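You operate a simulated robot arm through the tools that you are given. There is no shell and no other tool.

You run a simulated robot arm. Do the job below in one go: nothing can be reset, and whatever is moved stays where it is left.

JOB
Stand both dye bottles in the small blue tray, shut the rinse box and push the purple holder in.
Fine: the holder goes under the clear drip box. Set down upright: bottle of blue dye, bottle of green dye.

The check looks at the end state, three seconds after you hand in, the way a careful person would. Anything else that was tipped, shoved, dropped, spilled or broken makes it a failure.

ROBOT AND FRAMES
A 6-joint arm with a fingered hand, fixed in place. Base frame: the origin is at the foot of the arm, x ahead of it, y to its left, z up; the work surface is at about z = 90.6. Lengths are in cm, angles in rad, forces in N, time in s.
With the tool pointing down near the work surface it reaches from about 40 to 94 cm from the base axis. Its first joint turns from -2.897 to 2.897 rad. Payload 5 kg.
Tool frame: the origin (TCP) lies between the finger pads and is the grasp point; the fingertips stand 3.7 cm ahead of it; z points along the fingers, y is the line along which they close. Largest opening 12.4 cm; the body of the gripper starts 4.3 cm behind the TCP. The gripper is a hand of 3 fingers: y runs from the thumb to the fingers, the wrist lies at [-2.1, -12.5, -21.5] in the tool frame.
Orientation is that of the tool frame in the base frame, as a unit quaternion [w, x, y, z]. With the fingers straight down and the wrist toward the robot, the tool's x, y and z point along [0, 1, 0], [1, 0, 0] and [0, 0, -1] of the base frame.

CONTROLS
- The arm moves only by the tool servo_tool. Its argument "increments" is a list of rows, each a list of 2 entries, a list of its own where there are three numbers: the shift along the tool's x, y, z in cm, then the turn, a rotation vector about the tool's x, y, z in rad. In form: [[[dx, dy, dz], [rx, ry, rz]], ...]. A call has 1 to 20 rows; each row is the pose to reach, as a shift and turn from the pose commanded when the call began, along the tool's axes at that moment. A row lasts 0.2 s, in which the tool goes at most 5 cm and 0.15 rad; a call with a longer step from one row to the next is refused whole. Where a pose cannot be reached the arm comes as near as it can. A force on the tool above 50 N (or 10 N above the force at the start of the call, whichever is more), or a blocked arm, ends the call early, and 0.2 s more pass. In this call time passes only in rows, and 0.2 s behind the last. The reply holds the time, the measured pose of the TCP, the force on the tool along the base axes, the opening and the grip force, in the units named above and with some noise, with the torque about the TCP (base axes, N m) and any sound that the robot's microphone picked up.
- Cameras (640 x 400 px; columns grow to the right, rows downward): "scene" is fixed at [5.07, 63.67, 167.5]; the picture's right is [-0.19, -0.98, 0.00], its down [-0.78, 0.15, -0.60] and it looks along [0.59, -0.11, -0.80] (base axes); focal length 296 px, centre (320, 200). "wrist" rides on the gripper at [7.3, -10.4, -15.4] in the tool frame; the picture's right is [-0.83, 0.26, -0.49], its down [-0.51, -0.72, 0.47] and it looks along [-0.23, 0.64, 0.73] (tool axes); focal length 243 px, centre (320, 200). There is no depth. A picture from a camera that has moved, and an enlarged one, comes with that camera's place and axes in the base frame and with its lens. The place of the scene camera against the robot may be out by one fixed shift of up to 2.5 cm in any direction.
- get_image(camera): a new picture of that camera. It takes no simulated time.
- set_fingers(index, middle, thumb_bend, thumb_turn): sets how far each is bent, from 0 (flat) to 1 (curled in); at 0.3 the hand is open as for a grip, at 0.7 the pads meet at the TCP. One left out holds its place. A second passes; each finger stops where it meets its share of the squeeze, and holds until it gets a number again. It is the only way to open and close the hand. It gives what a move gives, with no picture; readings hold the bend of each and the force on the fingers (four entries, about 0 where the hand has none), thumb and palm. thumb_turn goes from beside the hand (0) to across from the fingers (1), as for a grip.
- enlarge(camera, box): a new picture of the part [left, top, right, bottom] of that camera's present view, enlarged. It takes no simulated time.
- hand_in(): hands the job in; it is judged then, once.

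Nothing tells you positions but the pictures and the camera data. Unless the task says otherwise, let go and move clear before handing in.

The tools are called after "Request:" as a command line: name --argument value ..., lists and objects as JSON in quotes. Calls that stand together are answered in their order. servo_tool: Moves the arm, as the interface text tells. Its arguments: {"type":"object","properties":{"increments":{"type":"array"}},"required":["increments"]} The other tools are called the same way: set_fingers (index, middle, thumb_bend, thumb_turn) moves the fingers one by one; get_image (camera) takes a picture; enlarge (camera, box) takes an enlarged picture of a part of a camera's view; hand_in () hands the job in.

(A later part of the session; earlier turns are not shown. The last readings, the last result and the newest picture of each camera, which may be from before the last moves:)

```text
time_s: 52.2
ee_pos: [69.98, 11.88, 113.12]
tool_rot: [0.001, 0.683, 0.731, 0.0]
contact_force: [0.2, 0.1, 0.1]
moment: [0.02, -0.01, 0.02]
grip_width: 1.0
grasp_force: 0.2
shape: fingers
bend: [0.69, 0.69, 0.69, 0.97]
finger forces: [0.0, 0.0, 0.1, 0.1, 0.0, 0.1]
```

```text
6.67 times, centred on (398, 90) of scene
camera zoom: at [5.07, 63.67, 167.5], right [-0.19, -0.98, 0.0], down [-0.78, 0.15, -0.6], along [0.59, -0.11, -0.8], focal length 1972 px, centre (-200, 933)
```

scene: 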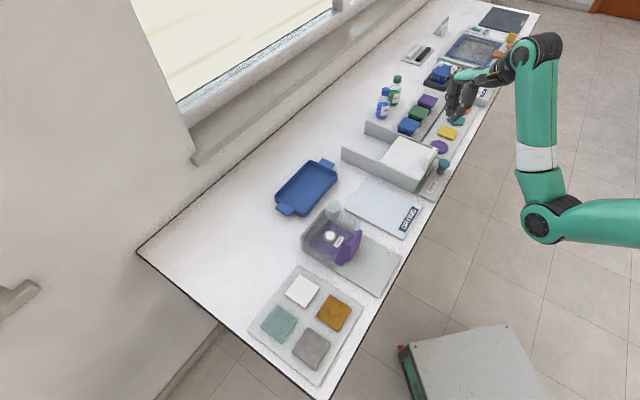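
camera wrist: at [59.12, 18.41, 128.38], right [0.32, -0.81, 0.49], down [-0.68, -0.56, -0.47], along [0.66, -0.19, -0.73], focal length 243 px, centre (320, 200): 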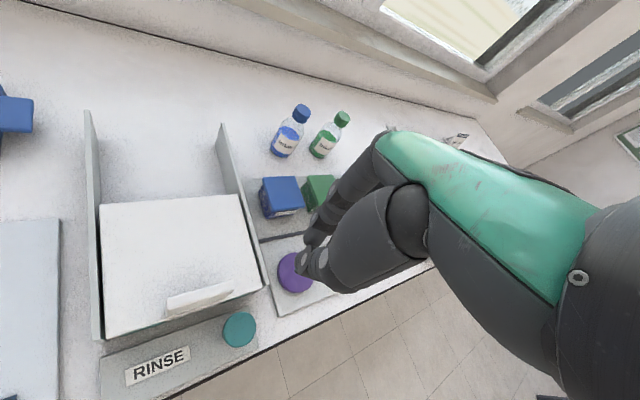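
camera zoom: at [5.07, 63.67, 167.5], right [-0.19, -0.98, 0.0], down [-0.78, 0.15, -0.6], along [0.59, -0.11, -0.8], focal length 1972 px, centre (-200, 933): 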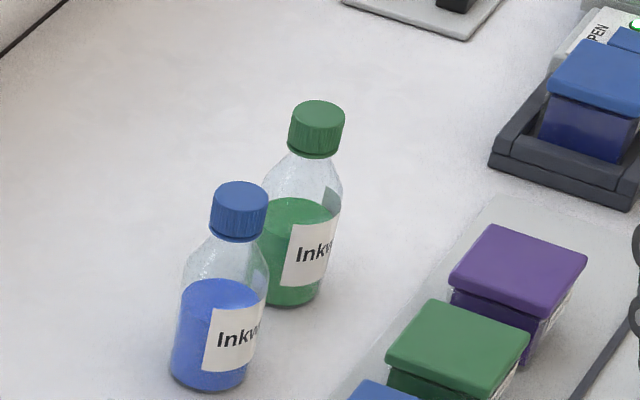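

From this closer view the bottles stand at blue (98.3, 21.5) and green (105.7, 14.5), about 4.9 cm thick and 11.7 cm tall. I'll turn the hand so the closing axis runs along the bench, then tilt the fingers outward so they come in from the front.

Request:
servo_tool --increments '[[[0, 0, 0], [0, 0, 0.14]], [[0, 0.5, 0], [0, 0, 0.28]], [[0, 1, 0], [0, 0, 0.42]], [[0, 1.5, 0], [0, 0, 0.56]], [[0, 2, 0], [0, 0, 0.7]], [[0, 2.5, 0], [0, 0, 0.85]]]'

Request:
servo_tool --increments '[[[0, 0, 0], [0, 0.14, 0]], [[0, 0, 0], [0, 0.28, 0]], [[0, 0, 0], [0, 0.42, 0]], [[0, 0, 0], [0, 0.56, 0]]]'

Request:
get_image --camera "wrist"

Request:
get_image --camera "scene"

```text
time_s: 53.6
ee_pos: [72.53, 12.13, 113.11]
tool_rot: [0.001, 0.923, 0.385, 0.0]
contact_force: [-0.7, -0.5, -0.1]
moment: [0.01, 0.01, 0.01]
grip_width: 1.01
grasp_force: 0.2
shape: fingers
bend: [0.69, 0.69, 0.69, 0.97]
finger forces: [0.0, 0.0, 0.1, 0.0, 0.0, 0.0]
```

```text
time_s: 54.6
ee_pos: [72.5, 12.09, 113.08]
tool_rot: [-0.106, 0.886, 0.371, 0.256]
contact_force: [-0.6, 0.0, 0.0]
moment: [-0.03, -0.01, 0.0]
grip_width: 1.04
grasp_force: 0.1
shape: fingers
bend: [0.69, 0.69, 0.69, 0.97]
finger forces: [0.0, 0.0, 0.1, 0.1, 0.0, 0.1]
```

```text
taken
camera wrist: at [63.67, 17.99, 129.93], right [-0.49, -0.87, -0.03], down [-0.64, 0.38, -0.67], along [0.59, -0.31, -0.74], focal length 243 px, centre (320, 200)
```

wrist: 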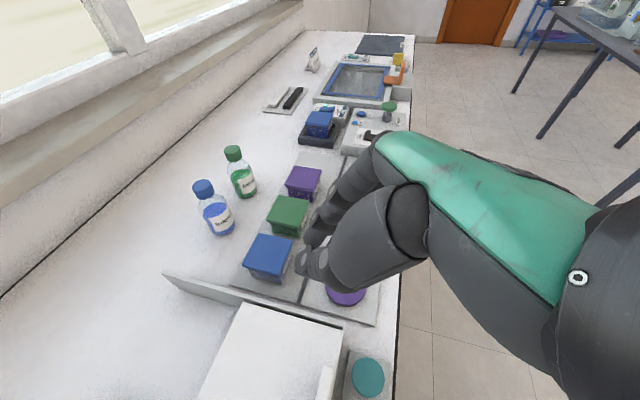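

```text
taken
```

scene: 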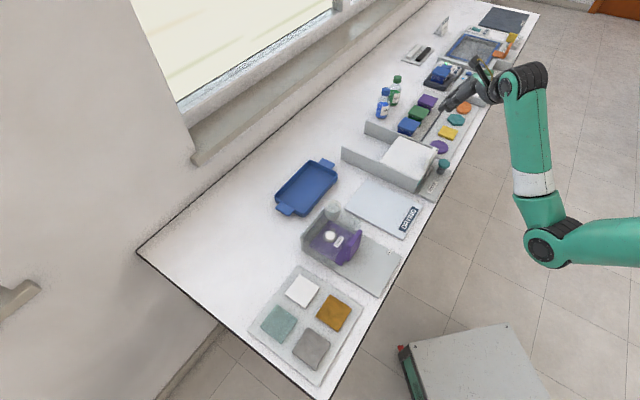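

The tilted pose is reachable and the view is clear. I'll enlarge the bottles and boxes to cross-check positions and the space in front.

Request:
enlarge --camera "wrist" --box '[180, 140, 340, 240]'

Request:
enlarge --camera "wrist" --box '[220, 150, 380, 310]'

```text
4.00 times, centred on (260, 190) of wrist
camera zoom: at [63.67, 17.99, 129.93], right [-0.49, -0.87, -0.03], down [-0.64, 0.38, -0.67], along [0.59, -0.31, -0.74], focal length 970 px, centre (560, 240)
```

zoom: 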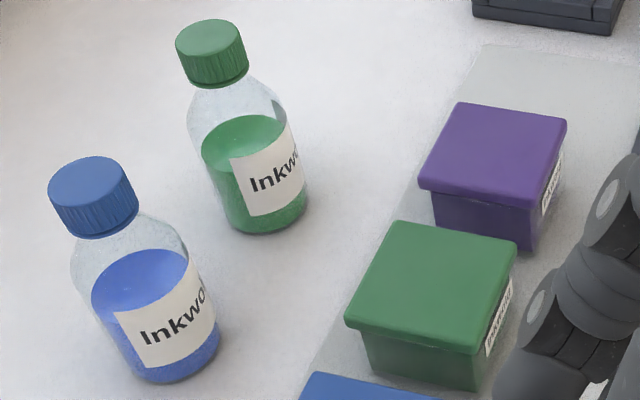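

```text
2.50 times, centred on (300, 230) of wrist
camera zoom: at [63.67, 17.99, 129.93], right [-0.49, -0.87, -0.03], down [-0.64, 0.38, -0.67], along [0.59, -0.31, -0.74], focal length 606 px, centre (370, 125)
```

zoom: 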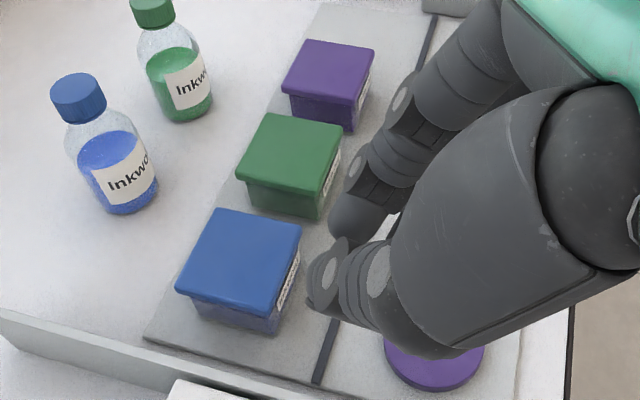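

Cross-check gives blue (98.5, 21.7) and green (105.6, 14.6); the dye boxes in front reach z 96 with about 8 cm clear to the bottles. I'll open the hand, tilt to about 50°, and move in front of the blue bottle while staying high.

Request:
set_fingers --index 0.42 --middle 0.42 --thumb_bend 0.42

Request:
servo_tool --increments '[[[2.11, 1.94, 1.33], [0, 0.06, 0]], [[4.22, 3.88, 2.67], [0, 0.12, 0]], [[6.33, 5.81, 4.0], [0, 0.18, 0]], [[8.44, 7.75, 5.33], [0, 0.24, 0]], [[10.55, 9.69, 6.67], [0, 0.28, 0]], [[12.67, 11.63, 8.0], [0, 0.31, 0]]]'

Request:
get_image --camera "wrist"

Request:
enlarge --camera "scene" --box '[340, 40, 500, 140]'

```text
time_s: 55.6
ee_pos: [72.49, 12.14, 113.12]
tool_rot: [-0.106, 0.887, 0.371, 0.256]
contact_force: [-0.5, -0.6, -0.1]
moment: [-0.02, 0.04, -0.02]
grip_width: 9.19
grasp_force: 0.1
shape: fingers
bend: [0.42, 0.42, 0.42, 0.97]
finger forces: [0.0, 0.0, 0.0, 0.1, 0.1, 0.0]
```

```text
time_s: 57.0
ee_pos: [91.2, 14.64, 113.24]
tool_rot: [-0.162, 0.836, 0.35, 0.39]
contact_force: [0.2, -0.1, 0.4]
moment: [0.02, -0.06, 0.01]
grip_width: 9.21
grasp_force: 0.1
shape: fingers
bend: [0.42, 0.42, 0.42, 0.97]
finger forces: [0.0, 0.1, 0.1, 0.1, 0.0, 0.1]
```

```text
taken
camera wrist: at [78.92, 16.97, 128.53], right [-0.45, -0.83, -0.32], down [-0.49, 0.53, -0.69], along [0.75, -0.16, -0.65], focal length 243 px, centre (320, 200)
```

wrist: 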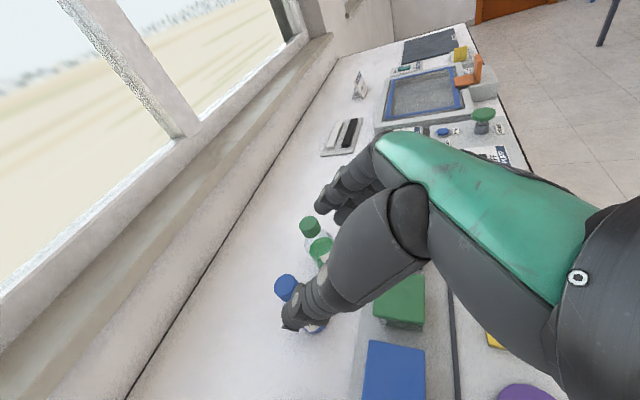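

```text
4.00 times, centred on (420, 90) of scene
camera zoom: at [5.07, 63.67, 167.5], right [-0.19, -0.98, 0.0], down [-0.78, 0.15, -0.6], along [0.59, -0.11, -0.8], focal length 1183 px, centre (-80, 640)
```

zoom: 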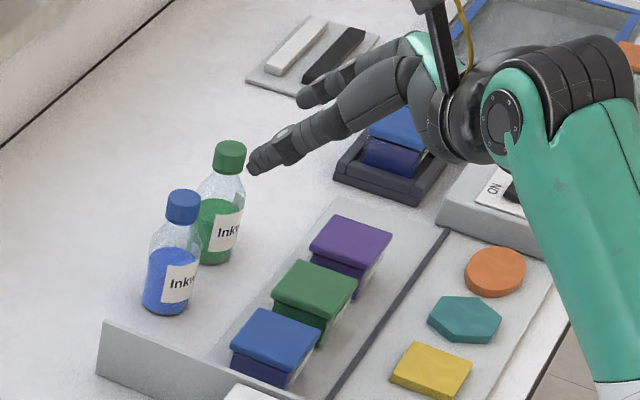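

Aligned with the blue bottle along the bench. I'll go straight down to the pre-grasp height, keeping the fingertips short of the bottle.

Request:
servo_tool --increments '[[[-1.6, 0.05, 1.33], [0, 0, 0]], [[-3.2, 0.1, 2.67], [0, 0, 0]], [[-4.8, 0.15, 4.0], [0, 0, 0]], [[-6.35, 0.2, 5.34], [0, 0, 0]]]'

Request:
get_image --camera "wrist"

Request:
enlarge --camera "scene" --box '[340, 40, 500, 140]'

```text
time_s: 58.0
ee_pos: [91.46, 14.43, 104.81]
tool_rot: [-0.162, 0.836, 0.351, 0.389]
contact_force: [0.7, 0.6, 0.2]
moment: [0.0, -0.03, 0.01]
grip_width: 9.2
grasp_force: 0.1
shape: fingers
bend: [0.42, 0.42, 0.42, 0.97]
finger forces: [0.0, 0.1, 0.1, 0.0, 0.0, 0.1]
```

```text
taken
camera wrist: at [79.08, 16.78, 120.21], right [-0.45, -0.83, -0.32], down [-0.49, 0.53, -0.69], along [0.75, -0.16, -0.65], focal length 243 px, centre (320, 200)
```

wrist: 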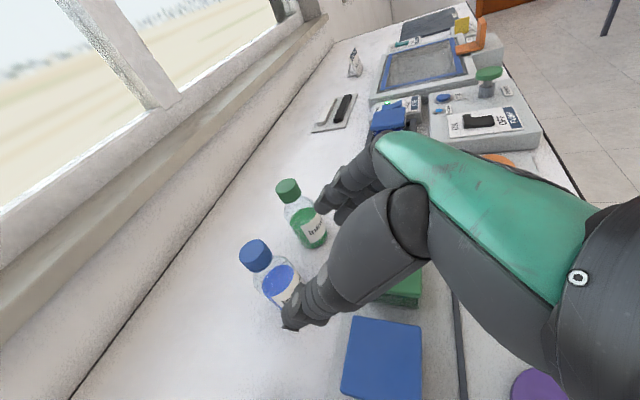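

```text
4.00 times, centred on (420, 90) of scene
camera zoom: at [5.07, 63.67, 167.5], right [-0.19, -0.98, 0.0], down [-0.78, 0.15, -0.6], along [0.59, -0.11, -0.8], focal length 1183 px, centre (-80, 640)
```

zoom: 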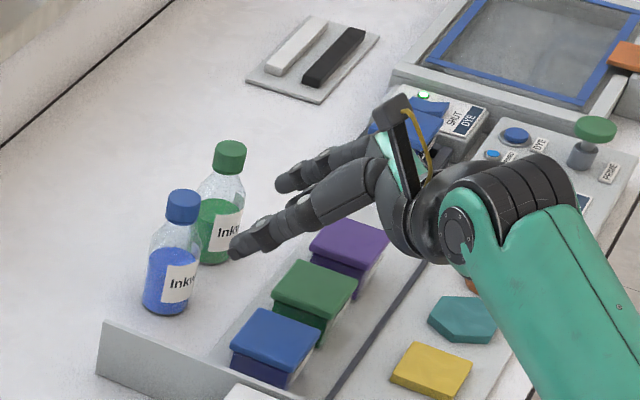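

Request:
enlarge --camera "wrist" --box '[200, 170, 400, 340]'

```text
2.35 times, centred on (300, 255) of wrist
camera zoom: at [79.08, 16.78, 120.21], right [-0.45, -0.83, -0.32], down [-0.49, 0.53, -0.69], along [0.75, -0.16, -0.65], focal length 571 px, centre (367, 71)
```

zoom: 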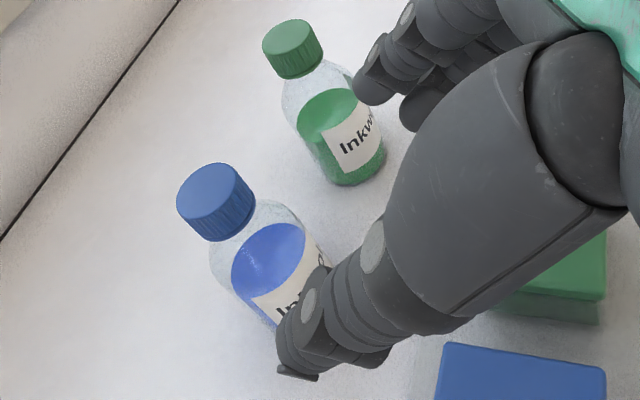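

Cap views put blue at (98.7, 21.6), within 1–2 mm of the hand's centreline. I'll advance along the finger direction, straddling the bottle.

Request:
servo_tool --increments '[[[0, 0.1, 1.2], [0, 0, 0]], [[0, 0.1, 2.4], [0, 0, 0]], [[0, 0.1, 3.6], [0, 0, 0]], [[0, 0.1, 4.8], [0, 0, 0]], [[0, 0.1, 6.0], [0, 0, 0]]]'

Request:
enlarge --camera "wrist" --box '[200, 170, 400, 340]'

Request:
enlarge --camera "scene" --box '[350, 60, 478, 140]'

```text
time_s: 59.2
ee_pos: [94.66, 17.77, 100.97]
tool_rot: [-0.161, 0.837, 0.35, 0.389]
contact_force: [-0.6, -0.3, 0.3]
moment: [-0.01, 0.02, -0.03]
grip_width: 9.18
grasp_force: 0.0
shape: fingers
bend: [0.42, 0.42, 0.42, 0.97]
finger forces: [0.0, 0.0, 0.0, 0.0, 0.1, 0.0]
```

```text
2.35 times, centred on (300, 255) of wrist
camera zoom: at [82.34, 19.97, 116.28], right [-0.45, -0.83, -0.32], down [-0.49, 0.53, -0.69], along [0.74, -0.16, -0.65], focal length 571 px, centre (367, 71)
```

zoom: 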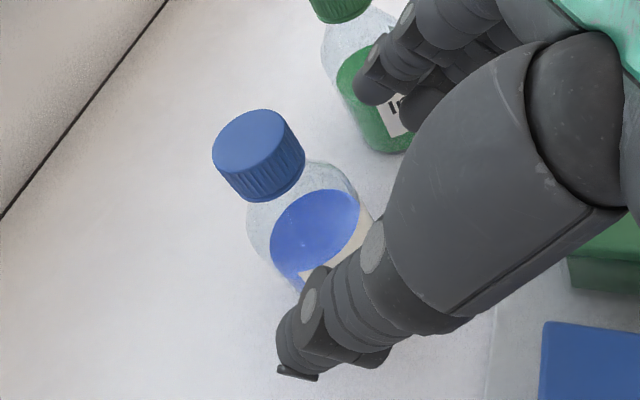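

```text
5.00 times, centred on (414, 100) of scene
camera zoom: at [5.07, 63.67, 167.5], right [-0.19, -0.98, 0.0], down [-0.78, 0.15, -0.6], along [0.59, -0.11, -0.8], focal length 1479 px, centre (-150, 700)
```

zoom: 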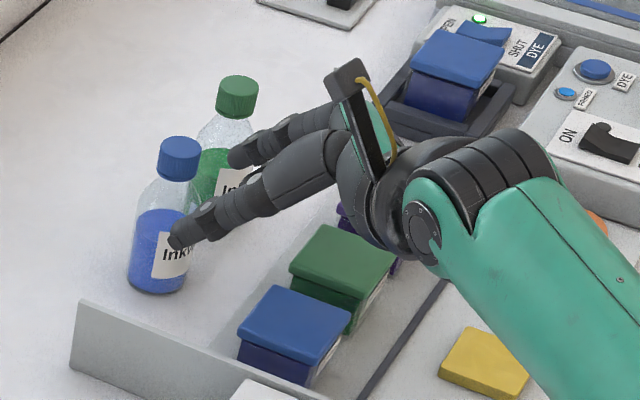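

Still clear on both sides. I'll go the last 5.7 cm, stopping so the fingers cross the bottle mid-body and the cap stays clear of the palm.

Request:
servo_tool --increments '[[[-0.13, 0.03, 1.2], [0, 0, 0]], [[-0.26, 0.06, 2.4], [0, 0, 0]], [[-0.4, 0.1, 3.6], [0, 0, 0]], [[-0.52, 0.13, 4.7], [0, 0, 0]], [[-0.64, 0.16, 5.7], [0, 0, 0]]]'

Request:
enlarge --camera "wrist" --box '[200, 150, 440, 350]'

Request:
enlarge --camera "scene" --box '[350, 60, 446, 120]'

```text
time_s: 60.4
ee_pos: [97.61, 20.29, 96.89]
tool_rot: [-0.162, 0.837, 0.35, 0.389]
contact_force: [-0.1, -0.4, 0.8]
moment: [0.0, -0.01, 0.02]
grip_width: 9.2
grasp_force: 0.0
shape: fingers
bend: [0.42, 0.42, 0.42, 0.97]
finger forces: [0.1, 0.0, 0.1, 0.0, 0.1, 0.1]
```

```text
2.00 times, centred on (320, 250) of wrist
camera zoom: at [85.27, 22.67, 112.14], right [-0.45, -0.83, -0.32], down [-0.49, 0.53, -0.69], along [0.74, -0.16, -0.65], focal length 485 px, centre (320, 100)
```

zoom: 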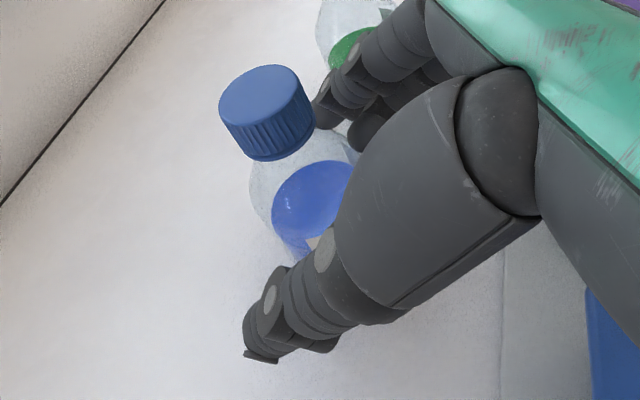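

```text
6.67 times, centred on (398, 90) of scene
camera zoom: at [5.07, 63.67, 167.5], right [-0.19, -0.98, 0.0], down [-0.78, 0.15, -0.6], along [0.59, -0.11, -0.8], focal length 1972 px, centre (-200, 933)
```

zoom: 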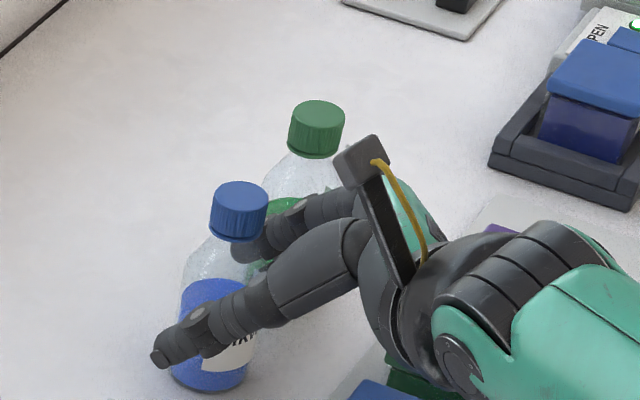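

The thumb and fingers are astride the blue bottle with no contact. I'll close in stages.

Request:
set_fingers --index 0.51 --middle 0.51 --thumb_bend 0.51

Request:
enlarge --camera "wrist" --box '[200, 150, 440, 350]'

Request:
enlarge --camera "scene" --box '[350, 60, 446, 120]'

```text
time_s: 61.4
ee_pos: [97.58, 20.39, 96.86]
tool_rot: [-0.162, 0.837, 0.351, 0.388]
contact_force: [0.8, -0.1, -0.5]
moment: [-0.01, -0.01, 0.0]
grip_width: 6.52
grasp_force: 0.1
shape: fingers
bend: [0.51, 0.51, 0.51, 0.97]
finger forces: [0.0, 0.0, 0.0, 0.0, 0.0, 0.0]
```

```text
2.00 times, centred on (320, 250) of wrist
camera zoom: at [85.28, 22.67, 112.16], right [-0.45, -0.83, -0.32], down [-0.49, 0.53, -0.69], along [0.74, -0.16, -0.65], focal length 485 px, centre (320, 100)
```

zoom: 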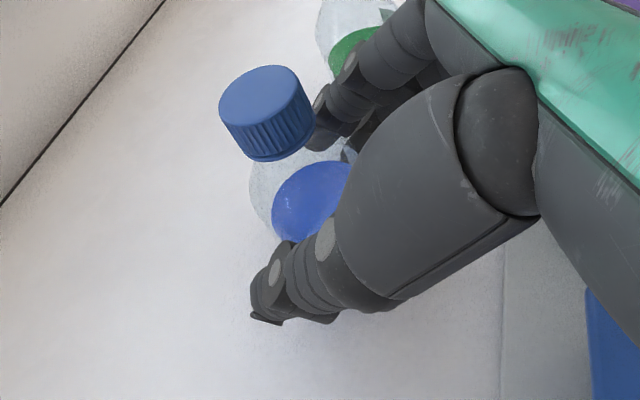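

```text
6.67 times, centred on (398, 90) of scene
camera zoom: at [5.07, 63.67, 167.5], right [-0.19, -0.98, 0.0], down [-0.78, 0.15, -0.6], along [0.59, -0.11, -0.8], focal length 1972 px, centre (-200, 933)
```

zoom: 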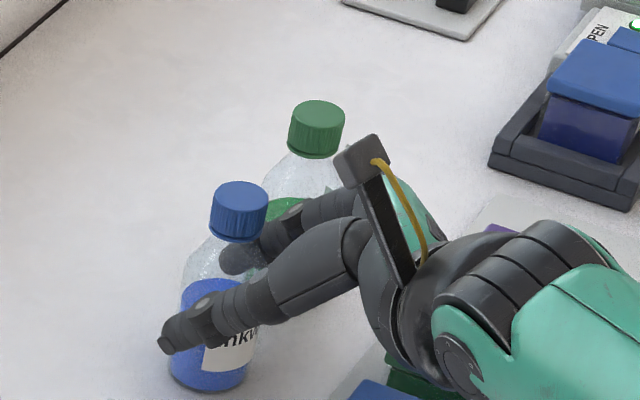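

Still no contact at 6.5 cm. I'll close further until the digits meet the glass.

Request:
set_fingers --index 0.56 --middle 0.56 --thumb_bend 0.56

Request:
enlarge --camera "scene" --box '[350, 60, 446, 120]'

```text
time_s: 62.4
ee_pos: [97.63, 20.28, 96.81]
tool_rot: [-0.162, 0.836, 0.351, 0.389]
contact_force: [1.0, 0.6, 0.5]
moment: [-0.01, 0.0, -0.02]
grip_width: 5.1
grasp_force: 0.8
shape: fingers
bend: [0.56, 0.55, 0.55, 0.97]
finger forces: [0.4, 0.7, 0.0, 0.0, 1.1, 0.0]
```

```text
6.67 times, centred on (398, 90) of scene
camera zoom: at [5.07, 63.67, 167.5], right [-0.19, -0.98, 0.0], down [-0.78, 0.15, -0.6], along [0.59, -0.11, -0.8], focal length 1972 px, centre (-200, 933)
```

zoom: 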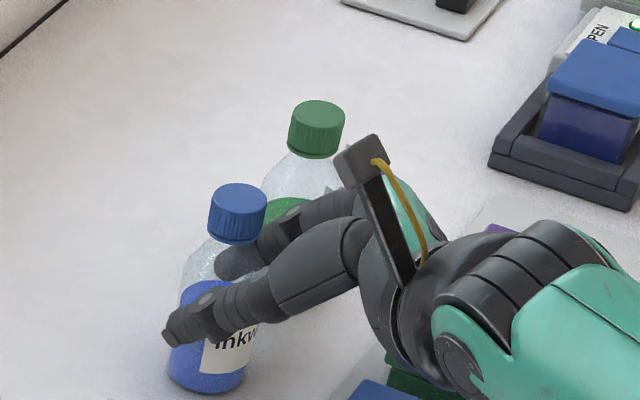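

All three digits touch the glass. I'll add squeeze for the lift.

Request:
set_fingers --index 0.64 --middle 0.64 --thumb_bend 0.64

Request:
enlarge --camera "scene" --box '[350, 60, 446, 120]'

Request:
enlarge --camera "wrist" --box '[200, 150, 440, 350]'

```text
time_s: 63.4
ee_pos: [97.64, 20.32, 96.86]
tool_rot: [-0.162, 0.837, 0.349, 0.389]
contact_force: [-0.3, -0.5, 0.2]
moment: [-0.05, -0.02, 0.01]
grip_width: 4.74
grasp_force: 11.3
shape: fingers
bend: [0.58, 0.6, 0.56, 0.96]
finger forces: [5.5, 6.3, 0.1, 0.0, 11.3, 0.1]
```

```text
6.67 times, centred on (398, 90) of scene
camera zoom: at [5.07, 63.67, 167.5], right [-0.19, -0.98, 0.0], down [-0.78, 0.15, -0.6], along [0.59, -0.11, -0.8], focal length 1972 px, centre (-200, 933)
```

zoom: 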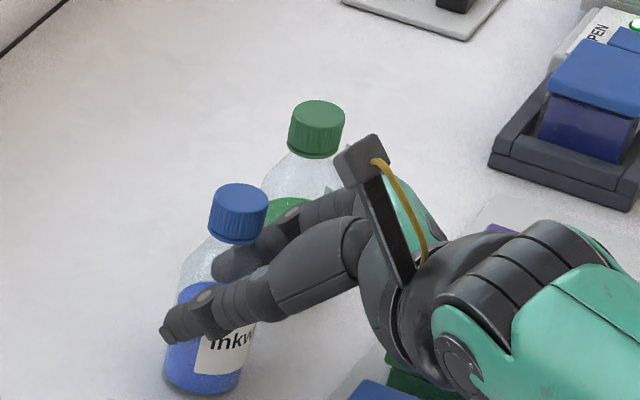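

```text
2.00 times, centred on (320, 250) of wrist
camera zoom: at [85.28, 22.66, 112.16], right [-0.45, -0.83, -0.32], down [-0.49, 0.53, -0.69], along [0.74, -0.16, -0.65], focal length 485 px, centre (320, 100)
```

zoom: 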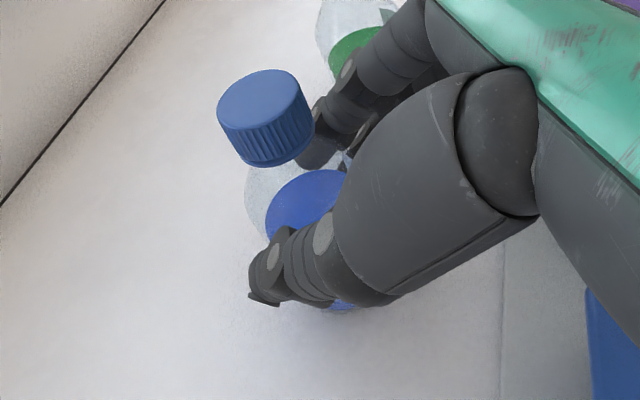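

Gripped at 11 N and the bottle stays essentially upright. I'll lift 2 cm and check.

Request:
servo_tool --increments '[[[0.23, 0, -0.19], [0, 0, 0]], [[0.57, 0, -0.48], [0, 0, 0]], [[0.96, 0, -0.8], [0, 0, 0]], [[1.53, 0, -1.29], [0, 0, 0]]]'

Request:
enlarge --camera "scene" --box '[350, 60, 446, 120]'

```text
time_s: 64.4
ee_pos: [97.67, 20.31, 98.71]
tool_rot: [-0.162, 0.837, 0.35, 0.388]
contact_force: [0.1, -0.6, -1.4]
moment: [-0.01, 0.03, -0.05]
grip_width: 4.75
grasp_force: 11.4
shape: fingers
bend: [0.59, 0.6, 0.56, 0.96]
finger forces: [5.5, 5.8, 0.0, 0.0, 11.4, 0.0]
```

```text
6.67 times, centred on (398, 90) of scene
camera zoom: at [5.07, 63.67, 167.5], right [-0.19, -0.98, 0.0], down [-0.78, 0.15, -0.6], along [0.59, -0.11, -0.8], focal length 1972 px, centre (-200, 933)
```

zoom: 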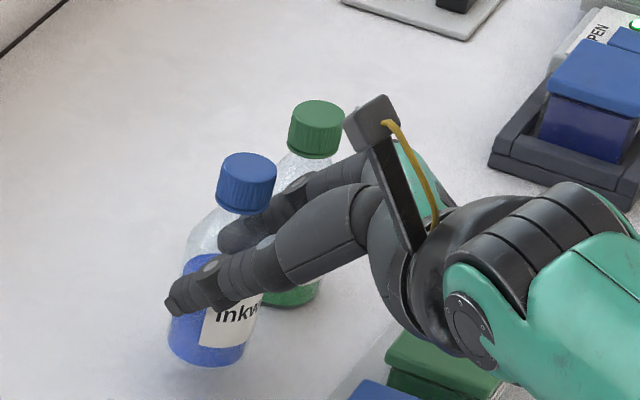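

Lifted cleanly: the load reads about 1.4 N, the bottle hangs vertical, and green stands undisturbed. I'll raise it to clear the rinse box walls.

Request:
servo_tool --increments '[[[1.0, 0, -0.84], [0, 0, 0]], [[2.3, 0, -1.93], [0, 0, 0]], [[3.6, 0, -3.03], [0, 0, 0]], [[4.9, 0, -4.12], [0, 0, 0]], [[6.1, 0, -5.13], [0, 0, 0]], [[7.1, 0, -5.97], [0, 0, 0]]]'

Request:
get_image --camera "scene"

Request:
get_image --camera "wrist"

```text
time_s: 65.8
ee_pos: [97.59, 20.38, 108.11]
tool_rot: [-0.162, 0.837, 0.35, 0.389]
contact_force: [-0.9, 0.8, -1.5]
moment: [-0.03, 0.01, -0.02]
grip_width: 4.75
grasp_force: 11.3
shape: fingers
bend: [0.59, 0.6, 0.56, 0.96]
finger forces: [5.5, 5.9, 0.0, 0.0, 11.5, 0.0]
```

```text
taken
```

scene: 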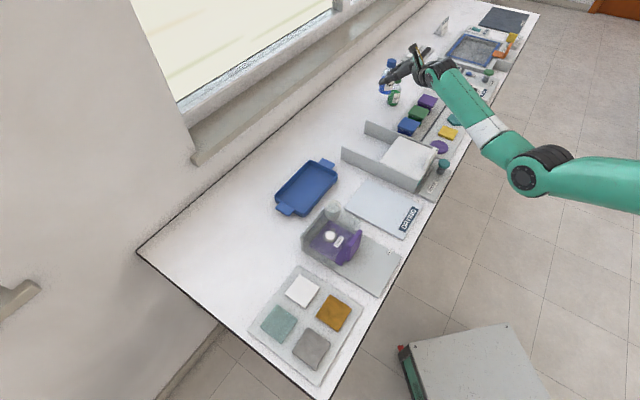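

```text
taken
camera wrist: at [85.26, 22.69, 123.4], right [-0.45, -0.83, -0.32], down [-0.49, 0.53, -0.69], along [0.74, -0.16, -0.65], focal length 243 px, centre (320, 200)
```

wrist: 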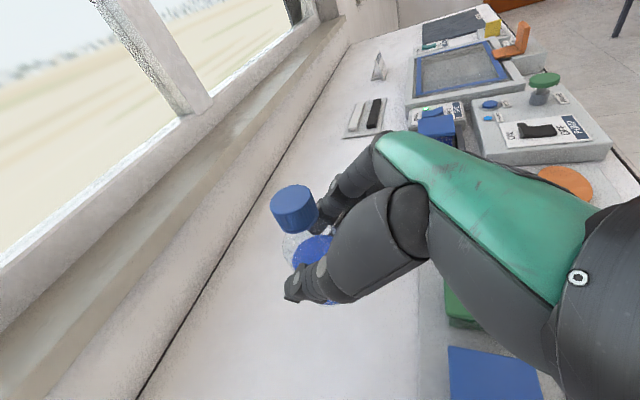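

The grip is steady. I'll carry the bottle slowly along the bench toward the tray, turning the hand gently with the arm, in two legs.

Request:
servo_tool --increments '[[[0.08, -1.2, 0.02], [0.007, 0, -0.006]], [[0.23, -3.5, 0.06], [0.02, 0, -0.017]], [[0.43, -6.5, 0.11], [0.038, 0, -0.032]], [[0.67, -10.0, 0.17], [0.058, 0, -0.049]], [[0.9, -13.5, 0.24], [0.078, 0, -0.066]], [[1.14, -17.0, 0.3], [0.099, 0, -0.083]], [[1.37, -20.5, 0.36], [0.119, 0, -0.1]], [[1.57, -23.5, 0.41], [0.137, 0, -0.115]], [[1.71, -25.5, 0.45], [0.148, 0, -0.125]], [[1.76, -26.3, 0.46], [0.153, 0, -0.129]]]'

Request:
get_image --camera "scene"

Request:
get_image --camera "wrist"

```text
time_s: 68.0
ee_pos: [79.97, 40.0, 109.02]
tool_rot: [-0.199, 0.798, 0.432, 0.37]
contact_force: [-0.1, -0.3, -1.7]
moment: [-0.05, 0.01, 0.0]
grip_width: 4.75
grasp_force: 11.6
shape: fingers
bend: [0.59, 0.6, 0.56, 0.96]
finger forces: [5.5, 5.6, 0.0, 0.0, 11.4, 0.0]
```

```text
taken
```

scene: 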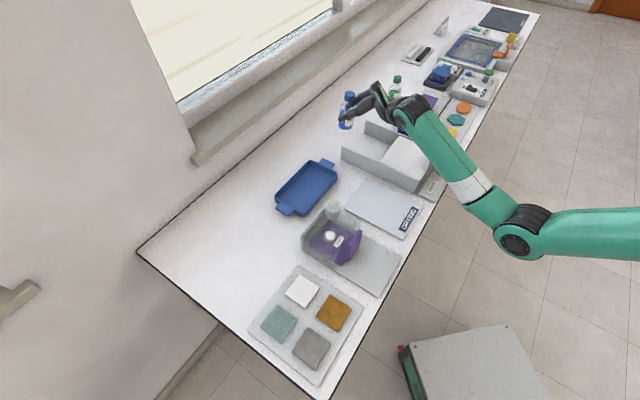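

```text
taken
camera wrist: at [67.38, 39.73, 124.39], right [-0.28, -0.91, -0.32], down [-0.59, 0.42, -0.69], along [0.76, -0.01, -0.65], focal length 243 px, centre (320, 200)
```

wrist: 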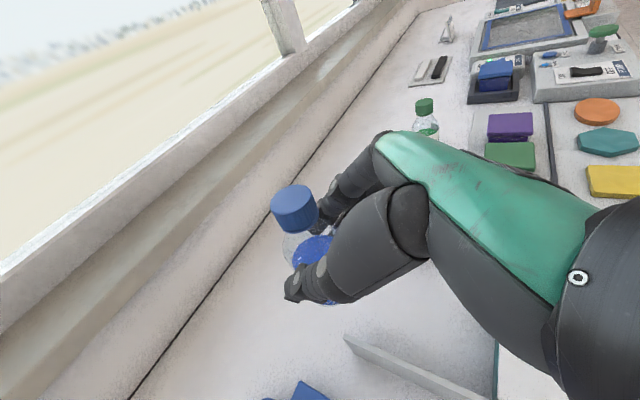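

The halfway point was reached exactly and the bottle is steady. Second leg now, to above the tray's left end.

Request:
servo_tool --increments '[[[0.18, -1.2, 0.24], [0.007, 0, -0.006]], [[0.52, -3.4, 0.7], [0.02, 0, -0.017]], [[0.96, -6.3, 1.3], [0.038, 0, -0.032]], [[1.48, -9.7, 2.0], [0.058, 0, -0.049]], [[2.0, -13.1, 2.71], [0.078, 0, -0.066]], [[2.52, -16.5, 3.41], [0.099, 0, -0.083]], [[3.04, -19.9, 4.12], [0.119, 0, -0.1]], [[3.48, -22.8, 4.72], [0.137, 0, -0.115]], [[3.78, -24.8, 5.12], [0.148, 0, -0.125]], [[3.9, -25.57, 5.28], [0.153, 0, -0.129]]]'

Request:
get_image --camera "scene"

Request:
get_image --camera "wrist"

Request:
enlarge --camera "scene" --box '[240, 110, 400, 230]'

```text
time_s: 70.2
ee_pos: [62.14, 59.45, 108.54]
tool_rot: [-0.236, 0.75, 0.509, 0.349]
contact_force: [-0.3, -0.5, -1.9]
moment: [-0.02, -0.03, 0.02]
grip_width: 4.73
grasp_force: 10.8
shape: fingers
bend: [0.59, 0.6, 0.56, 0.96]
finger forces: [5.4, 5.7, 0.0, 0.1, 11.3, 0.0]
```

```text
taken
```

scene: 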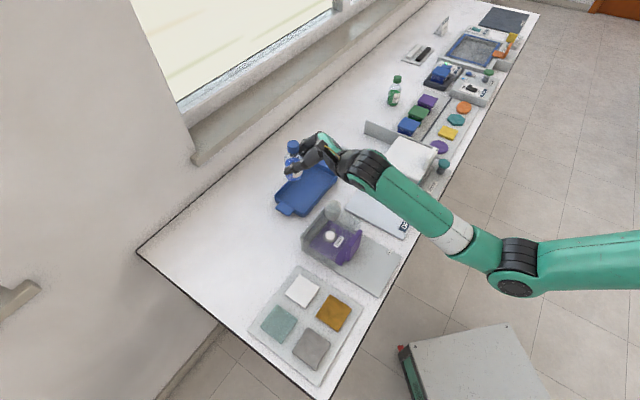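

```text
taken
camera wrist: at [49.83, 56.71, 123.94], right [-0.09, -0.94, -0.32], down [-0.66, 0.3, -0.69], along [0.75, 0.14, -0.65], focal length 243 px, centre (320, 200)
```

wrist: 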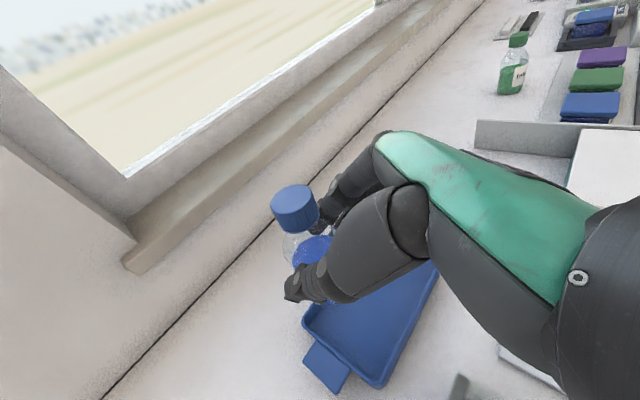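

```text
3.33 times, centred on (320, 170) of scene
camera zoom: at [5.07, 63.67, 167.5], right [-0.19, -0.98, 0.0], down [-0.78, 0.15, -0.6], along [0.59, -0.11, -0.8], focal length 986 px, centre (320, 300)
```

zoom: 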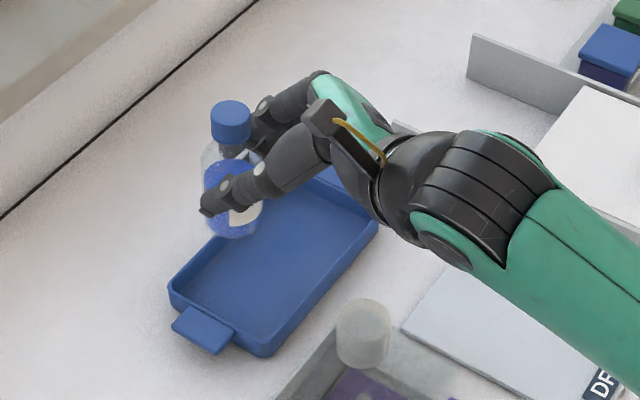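

The bottle is above the tray's left end, but if I lowered it this way the hand's back would strike the drip reservoir (about (49.4, 53.1), top z 103.5). I'll turn the hand further around the bottle so its body comes in from the right of the reservoir.

Request:
servo_tool --increments '[[[0.01, 0.06, 0.01], [0.042, 0, -0.035]], [[0.03, 0.15, 0.03], [0.105, 0, -0.088]], [[0.05, 0.27, 0.06], [0.189, 0, -0.159]], [[0.07, 0.4, 0.09], [0.273, 0, -0.23]], [[0.1, 0.52, 0.12], [0.357, 0, -0.301]], [[0.114, 0.6, 0.136], [0.42, 0, -0.354]]]'

Request:
get_image --camera "wrist"

Request:
enlarge --camera "scene" --box '[240, 110, 400, 230]'

```text
time_s: 71.6
ee_pos: [62.72, 59.21, 108.61]
tool_rot: [-0.321, 0.583, 0.694, 0.272]
contact_force: [-0.3, 0.5, -1.8]
moment: [-0.06, 0.02, -0.03]
grip_width: 4.7
grasp_force: 10.9
shape: fingers
bend: [0.59, 0.6, 0.56, 0.96]
finger forces: [5.5, 5.7, 0.1, 0.0, 11.3, 0.0]
```

```text
taken
camera wrist: at [53.73, 50.55, 123.97], right [0.41, -0.85, -0.32], down [-0.72, -0.09, -0.69], along [0.56, 0.51, -0.65], focal length 243 px, centre (320, 200)
```

wrist: 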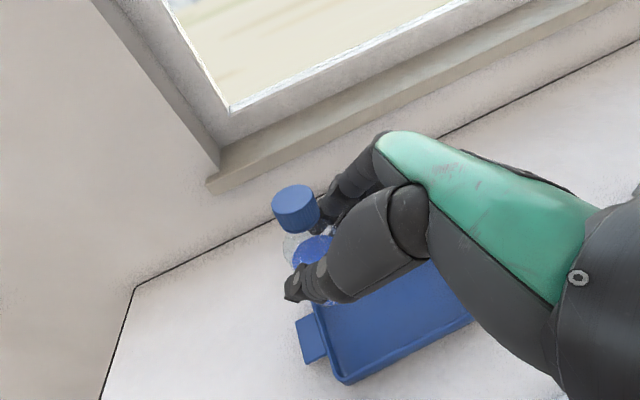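

```text
3.33 times, centred on (320, 170) of scene
camera zoom: at [5.07, 63.67, 167.5], right [-0.19, -0.98, 0.0], down [-0.78, 0.15, -0.6], along [0.59, -0.11, -0.8], focal length 986 px, centre (320, 300)
```

zoom: 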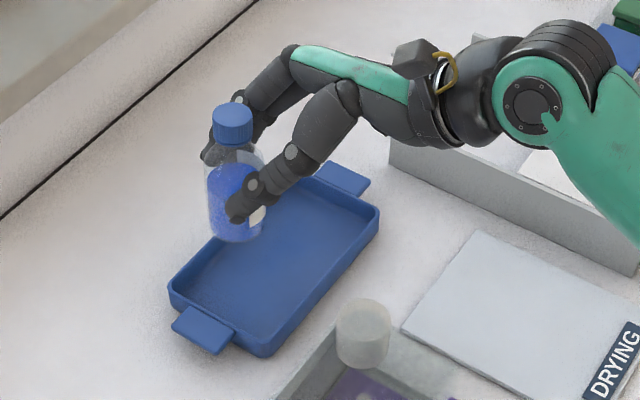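

Now the hand sits well clear of the reservoir and the bottle is above the left part of the tray. I'll lower it to just above the tray floor and check.

Request:
servo_tool --increments '[[[-0.8, 0, 0.67], [0, 0, 0]], [[-2.1, 0, 1.77], [0, 0, 0]], [[-3.5, 0, 2.95], [0, 0, 0]], [[-4.9, 0, 4.13], [0, 0, 0]], [[-6.1, 0, 5.14], [0, 0, 0]], [[-6.9, 0, 5.82], [0, 0, 0]]]'

Request:
enlarge --camera "scene" --box '[240, 110, 400, 230]'

Request:
enlarge --camera "wrist" --box '[220, 160, 480, 400]'

```text
time_s: 73.0
ee_pos: [62.76, 59.27, 99.46]
tool_rot: [-0.322, 0.585, 0.694, 0.271]
contact_force: [0.1, 0.9, -1.0]
moment: [0.01, 0.0, 0.0]
grip_width: 4.74
grasp_force: 11.1
shape: fingers
bend: [0.59, 0.6, 0.57, 0.96]
finger forces: [5.6, 5.8, 0.0, 0.0, 11.2, 0.1]
```

```text
3.33 times, centred on (320, 170) of scene
camera zoom: at [5.07, 63.67, 167.5], right [-0.19, -0.98, 0.0], down [-0.78, 0.15, -0.6], along [0.59, -0.11, -0.8], focal length 986 px, centre (320, 300)
```

zoom: 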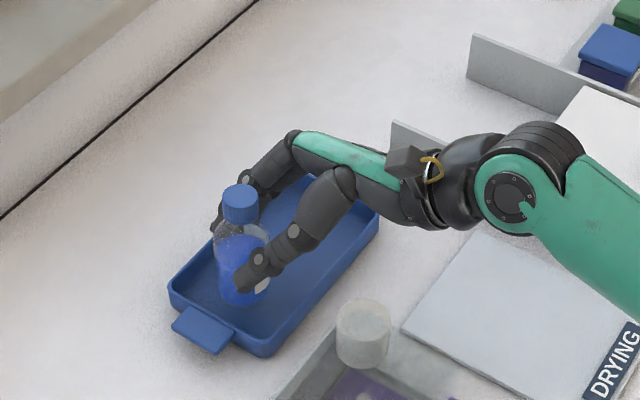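

```text
1.67 times, centred on (350, 280) of wrist
camera zoom: at [53.73, 50.56, 114.88], right [0.41, -0.85, -0.32], down [-0.72, -0.09, -0.69], along [0.56, 0.51, -0.65], focal length 404 px, centre (270, 67)
```

zoom: 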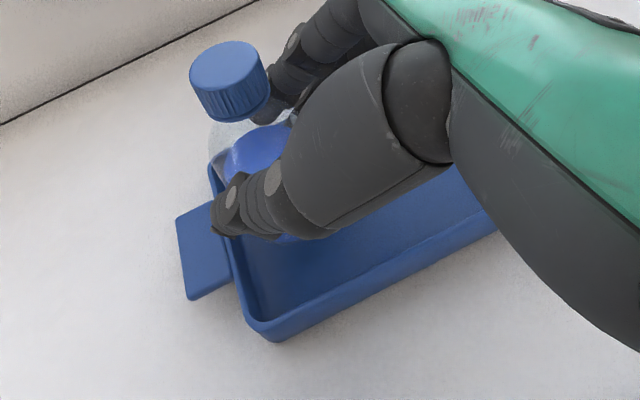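

The bottle base is entering the tray, centred across it. I'll lower it in small steps until it touches the floor.

Request:
servo_tool --increments '[[[-0.23, 0, 0.19], [0, 0, 0]], [[-0.46, 0, 0.39], [0, 0, 0]], [[-0.69, 0, 0.58], [0, 0, 0]], [[-0.92, 0, 0.77], [0, 0, 0]], [[-1.11, 0, 0.93], [0, 0, 0]]]'

Request:
servo_tool --increments '[[[-0.11, 0, 0.1], [0, 0, 0]], [[-0.23, 0, 0.19], [0, 0, 0]]]'

Request:
enlarge --camera "scene" --box '[260, 140, 372, 210]'

```text
time_s: 74.2
ee_pos: [62.75, 59.15, 98.16]
tool_rot: [-0.322, 0.584, 0.694, 0.271]
contact_force: [-0.4, -0.8, -0.9]
moment: [-0.02, 0.0, 0.02]
grip_width: 4.72
grasp_force: 11.4
shape: fingers
bend: [0.59, 0.6, 0.57, 0.96]
finger forces: [5.5, 5.7, 0.0, 0.1, 11.2, 0.0]
```

```text
time_s: 74.8
ee_pos: [62.69, 59.25, 97.69]
tool_rot: [-0.322, 0.584, 0.694, 0.271]
contact_force: [-0.4, -0.1, -1.3]
moment: [0.0, 0.02, 0.01]
grip_width: 4.74
grasp_force: 11.2
shape: fingers
bend: [0.59, 0.6, 0.57, 0.96]
finger forces: [5.5, 5.8, 0.0, 0.1, 11.1, 0.1]
```

```text
5.71 times, centred on (316, 175) of scene
camera zoom: at [5.07, 63.67, 167.5], right [-0.19, -0.98, 0.0], down [-0.78, 0.15, -0.6], along [0.59, -0.11, -0.8], focal length 1690 px, centre (343, 343)
```

zoom: 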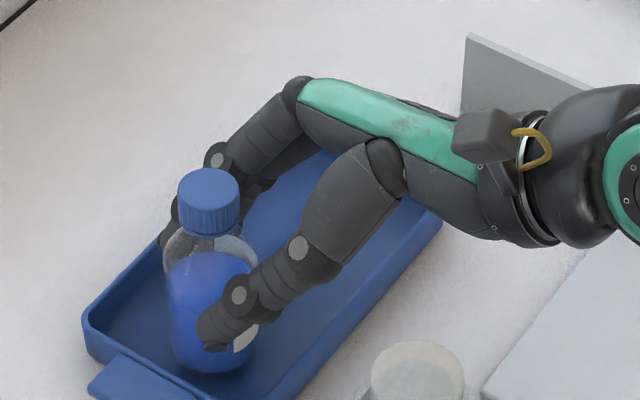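

Request:
servo_tool --increments '[[[-0.08, 0, 0.065], [0, 0, 0]], [[-0.15, 0, 0.13], [0, 0, 0]], [[-0.23, 0, 0.19], [0, 0, 0]]]'

Request:
servo_tool --increments '[[[-0.08, 0, 0.065], [0, 0, 0]], [[-0.15, 0, 0.13], [0, 0, 0]]]'

```text
time_s: 75.6
ee_pos: [62.68, 59.28, 97.57]
tool_rot: [-0.322, 0.585, 0.694, 0.271]
contact_force: [0.0, 0.4, -1.0]
moment: [-0.02, -0.04, 0.03]
grip_width: 4.72
grasp_force: 11.0
shape: fingers
bend: [0.59, 0.6, 0.57, 0.96]
finger forces: [5.5, 5.7, 0.0, 0.0, 11.3, 0.0]
```

```text
time_s: 76.2
ee_pos: [62.82, 59.21, 97.26]
tool_rot: [-0.321, 0.584, 0.694, 0.272]
contact_force: [0.3, 0.0, 0.7]
moment: [0.0, -0.01, -0.02]
grip_width: 4.72
grasp_force: 11.0
shape: fingers
bend: [0.59, 0.6, 0.57, 0.96]
finger forces: [5.7, 5.7, 0.1, 0.1, 11.4, 0.0]
```

The load has gone from −1.5 N to +0.7 N, so the bottle is standing on the tray floor. I'll open the hand gently.

Request:
set_fingers --index 0.53 --middle 0.53 --thumb_bend 0.53

Request:
enlarge --camera "scene" --box '[260, 140, 372, 210]'

Request:
enlarge --camera "wrist" --box '[220, 160, 480, 400]'

```text
time_s: 77.2
ee_pos: [62.65, 59.34, 97.28]
tool_rot: [-0.322, 0.585, 0.693, 0.271]
contact_force: [0.8, 0.2, 0.2]
moment: [-0.02, 0.0, 0.01]
grip_width: 5.79
grasp_force: 0.0
shape: fingers
bend: [0.53, 0.53, 0.53, 0.97]
finger forces: [0.0, 0.0, 0.0, 0.0, 0.0, 0.0]
```

```text
5.71 times, centred on (316, 175) of scene
camera zoom: at [5.07, 63.67, 167.5], right [-0.19, -0.98, 0.0], down [-0.78, 0.15, -0.6], along [0.59, -0.11, -0.8], focal length 1690 px, centre (343, 343)
```

zoom: 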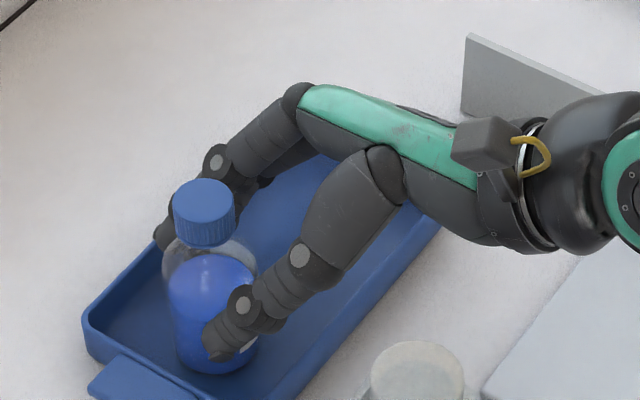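

```text
1.67 times, centred on (350, 280) of wrist
camera zoom: at [53.72, 50.55, 112.68], right [0.41, -0.85, -0.32], down [-0.72, -0.09, -0.69], along [0.56, 0.51, -0.65], focal length 404 px, centre (270, 67)
```

zoom: 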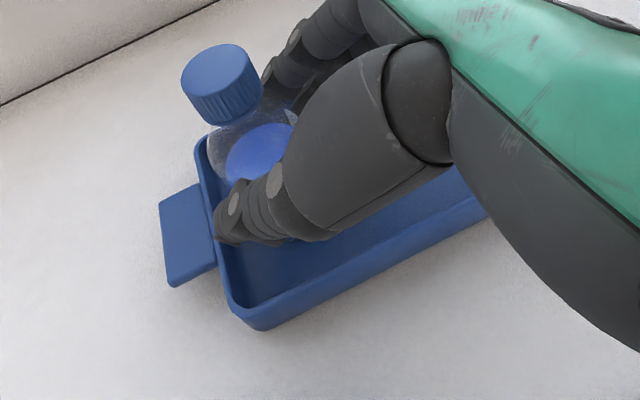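

Released; the bottle stands upright in the tray. I'll open wider and retreat straight back along the fingers.

Request:
set_fingers --index 0.44 --middle 0.44 --thumb_bend 0.44

Request:
servo_tool --increments '[[[0, 0, -1.0], [0, 0, 0]], [[0, 0, -2.5], [0, 0, 0]], [[0, 0, -4.5], [0, 0, 0]], [[0, 0, -7], [0, 0, 0]], [[0, 0, -10], [0, 0, 0]], [[0, 0, -12], [0, 0, 0]]]'

Request:
get_image --camera "scene"

Request:
enlarge --camera "scene" --box '[240, 110, 400, 230]'

Request:
get_image --camera "wrist"

```text
time_s: 78.2
ee_pos: [62.74, 59.33, 97.27]
tool_rot: [-0.322, 0.585, 0.693, 0.271]
contact_force: [-0.4, 0.5, 0.3]
moment: [0.0, 0.02, 0.02]
grip_width: 8.58
grasp_force: 0.0
shape: fingers
bend: [0.44, 0.44, 0.44, 0.97]
finger forces: [0.0, 0.0, 0.1, 0.0, 0.0, 0.0]
```

```text
time_s: 79.6
ee_pos: [64.25, 50.35, 105.04]
tool_rot: [-0.322, 0.584, 0.694, 0.27]
contact_force: [0.6, 0.6, -0.5]
moment: [0.01, 0.02, 0.03]
grip_width: 8.58
grasp_force: 0.1
shape: fingers
bend: [0.44, 0.44, 0.44, 0.97]
finger forces: [0.1, 0.0, 0.0, 0.0, 0.0, 0.0]
```

```text
taken
```

scene: 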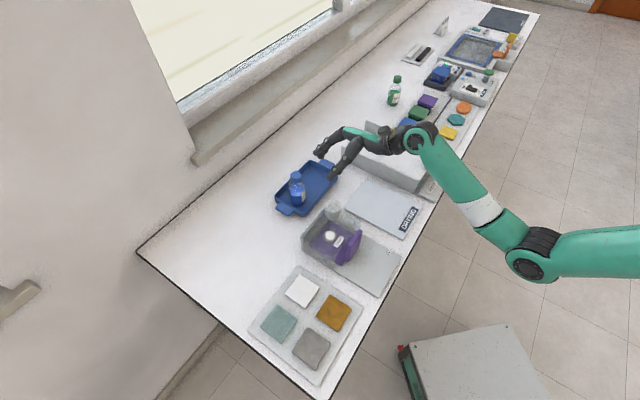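

```text
3.33 times, centred on (320, 170) of scene
camera zoom: at [5.07, 63.67, 167.5], right [-0.19, -0.98, 0.0], down [-0.78, 0.15, -0.6], along [0.59, -0.11, -0.8], focal length 986 px, centre (320, 300)
```

zoom: 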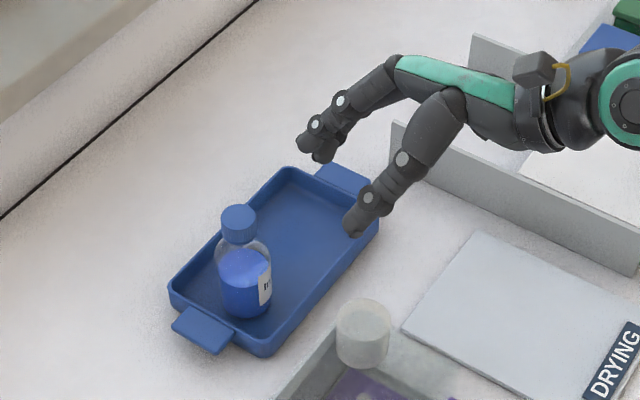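

```text
taken
camera wrist: at [55.23, 41.55, 120.49], right [0.41, -0.85, -0.32], down [-0.72, -0.09, -0.69], along [0.56, 0.51, -0.65], focal length 243 px, centre (320, 200)
```

wrist: 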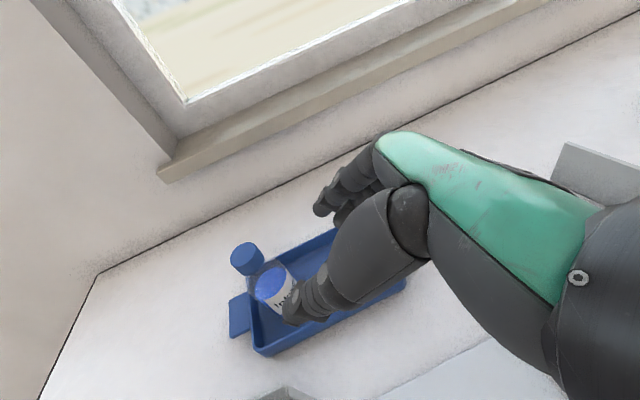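

Blue stands upright in the tray. Green next: I'll rise, then swing back along the bench, turning the hand square to the bench again.

Request:
servo_tool --increments '[[[1.7, 0, -1.45], [0, 0, 0]], [[3.8, 0, -3.2], [0, 0, 0]], [[6.1, 0, -5.14], [0, 0, 0]], [[3.98, 2.09, -7.65], [-0.057, 0, 0.048]], [[1.85, 4.18, -10.16], [-0.114, 0, 0.096]], [[-0.27, 6.27, -12.67], [-0.172, 0, 0.145]], [[-2.4, 8.36, -15.18], [-0.229, 0, 0.193]], [[-4.52, 10.45, -17.69], [-0.286, 0, 0.241]], [[-6.65, 12.54, -20.2], [-0.343, 0, 0.289]]]'

Request:
get_image --camera "wrist"

Request:
enlarge --camera "scene" --box '[240, 110, 400, 230]'

```text
time_s: 81.6
ee_pos: [79.97, 32.9, 112.88]
tool_rot: [-0.253, 0.724, 0.546, 0.336]
contact_force: [0.5, -0.3, -0.2]
moment: [0.03, -0.01, 0.01]
grip_width: 8.56
grasp_force: 0.1
shape: fingers
bend: [0.44, 0.44, 0.44, 0.97]
finger forces: [0.0, 0.0, 0.0, 0.0, 0.0, 0.1]
```

```text
taken
camera wrist: at [68.07, 28.98, 128.3], right [0.0, -0.95, -0.32], down [-0.68, 0.23, -0.69], along [0.73, 0.22, -0.65], focal length 243 px, centre (320, 200)
```

wrist: 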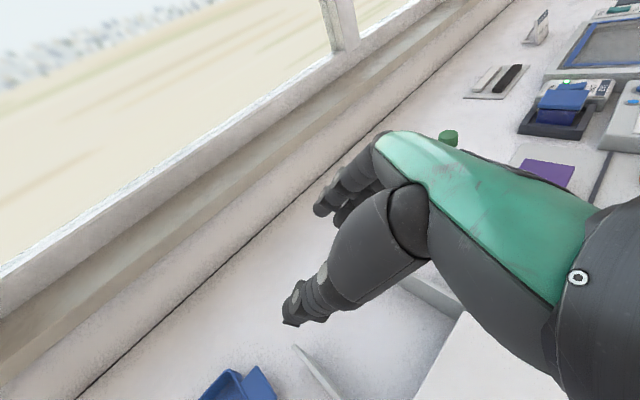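

```text
3.33 times, centred on (320, 170) of scene
camera zoom: at [5.07, 63.67, 167.5], right [-0.19, -0.98, 0.0], down [-0.78, 0.15, -0.6], along [0.59, -0.11, -0.8], focal length 986 px, centre (320, 300)
```

zoom: 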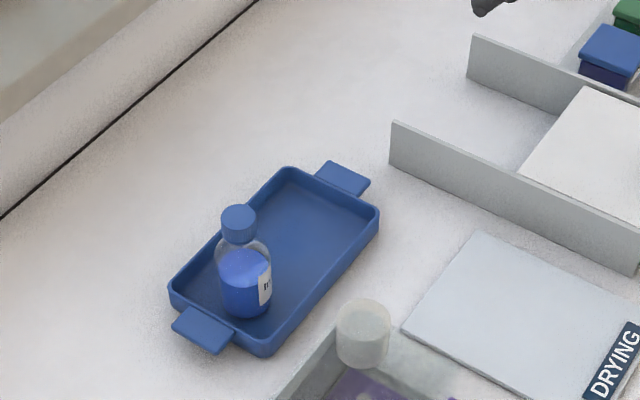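

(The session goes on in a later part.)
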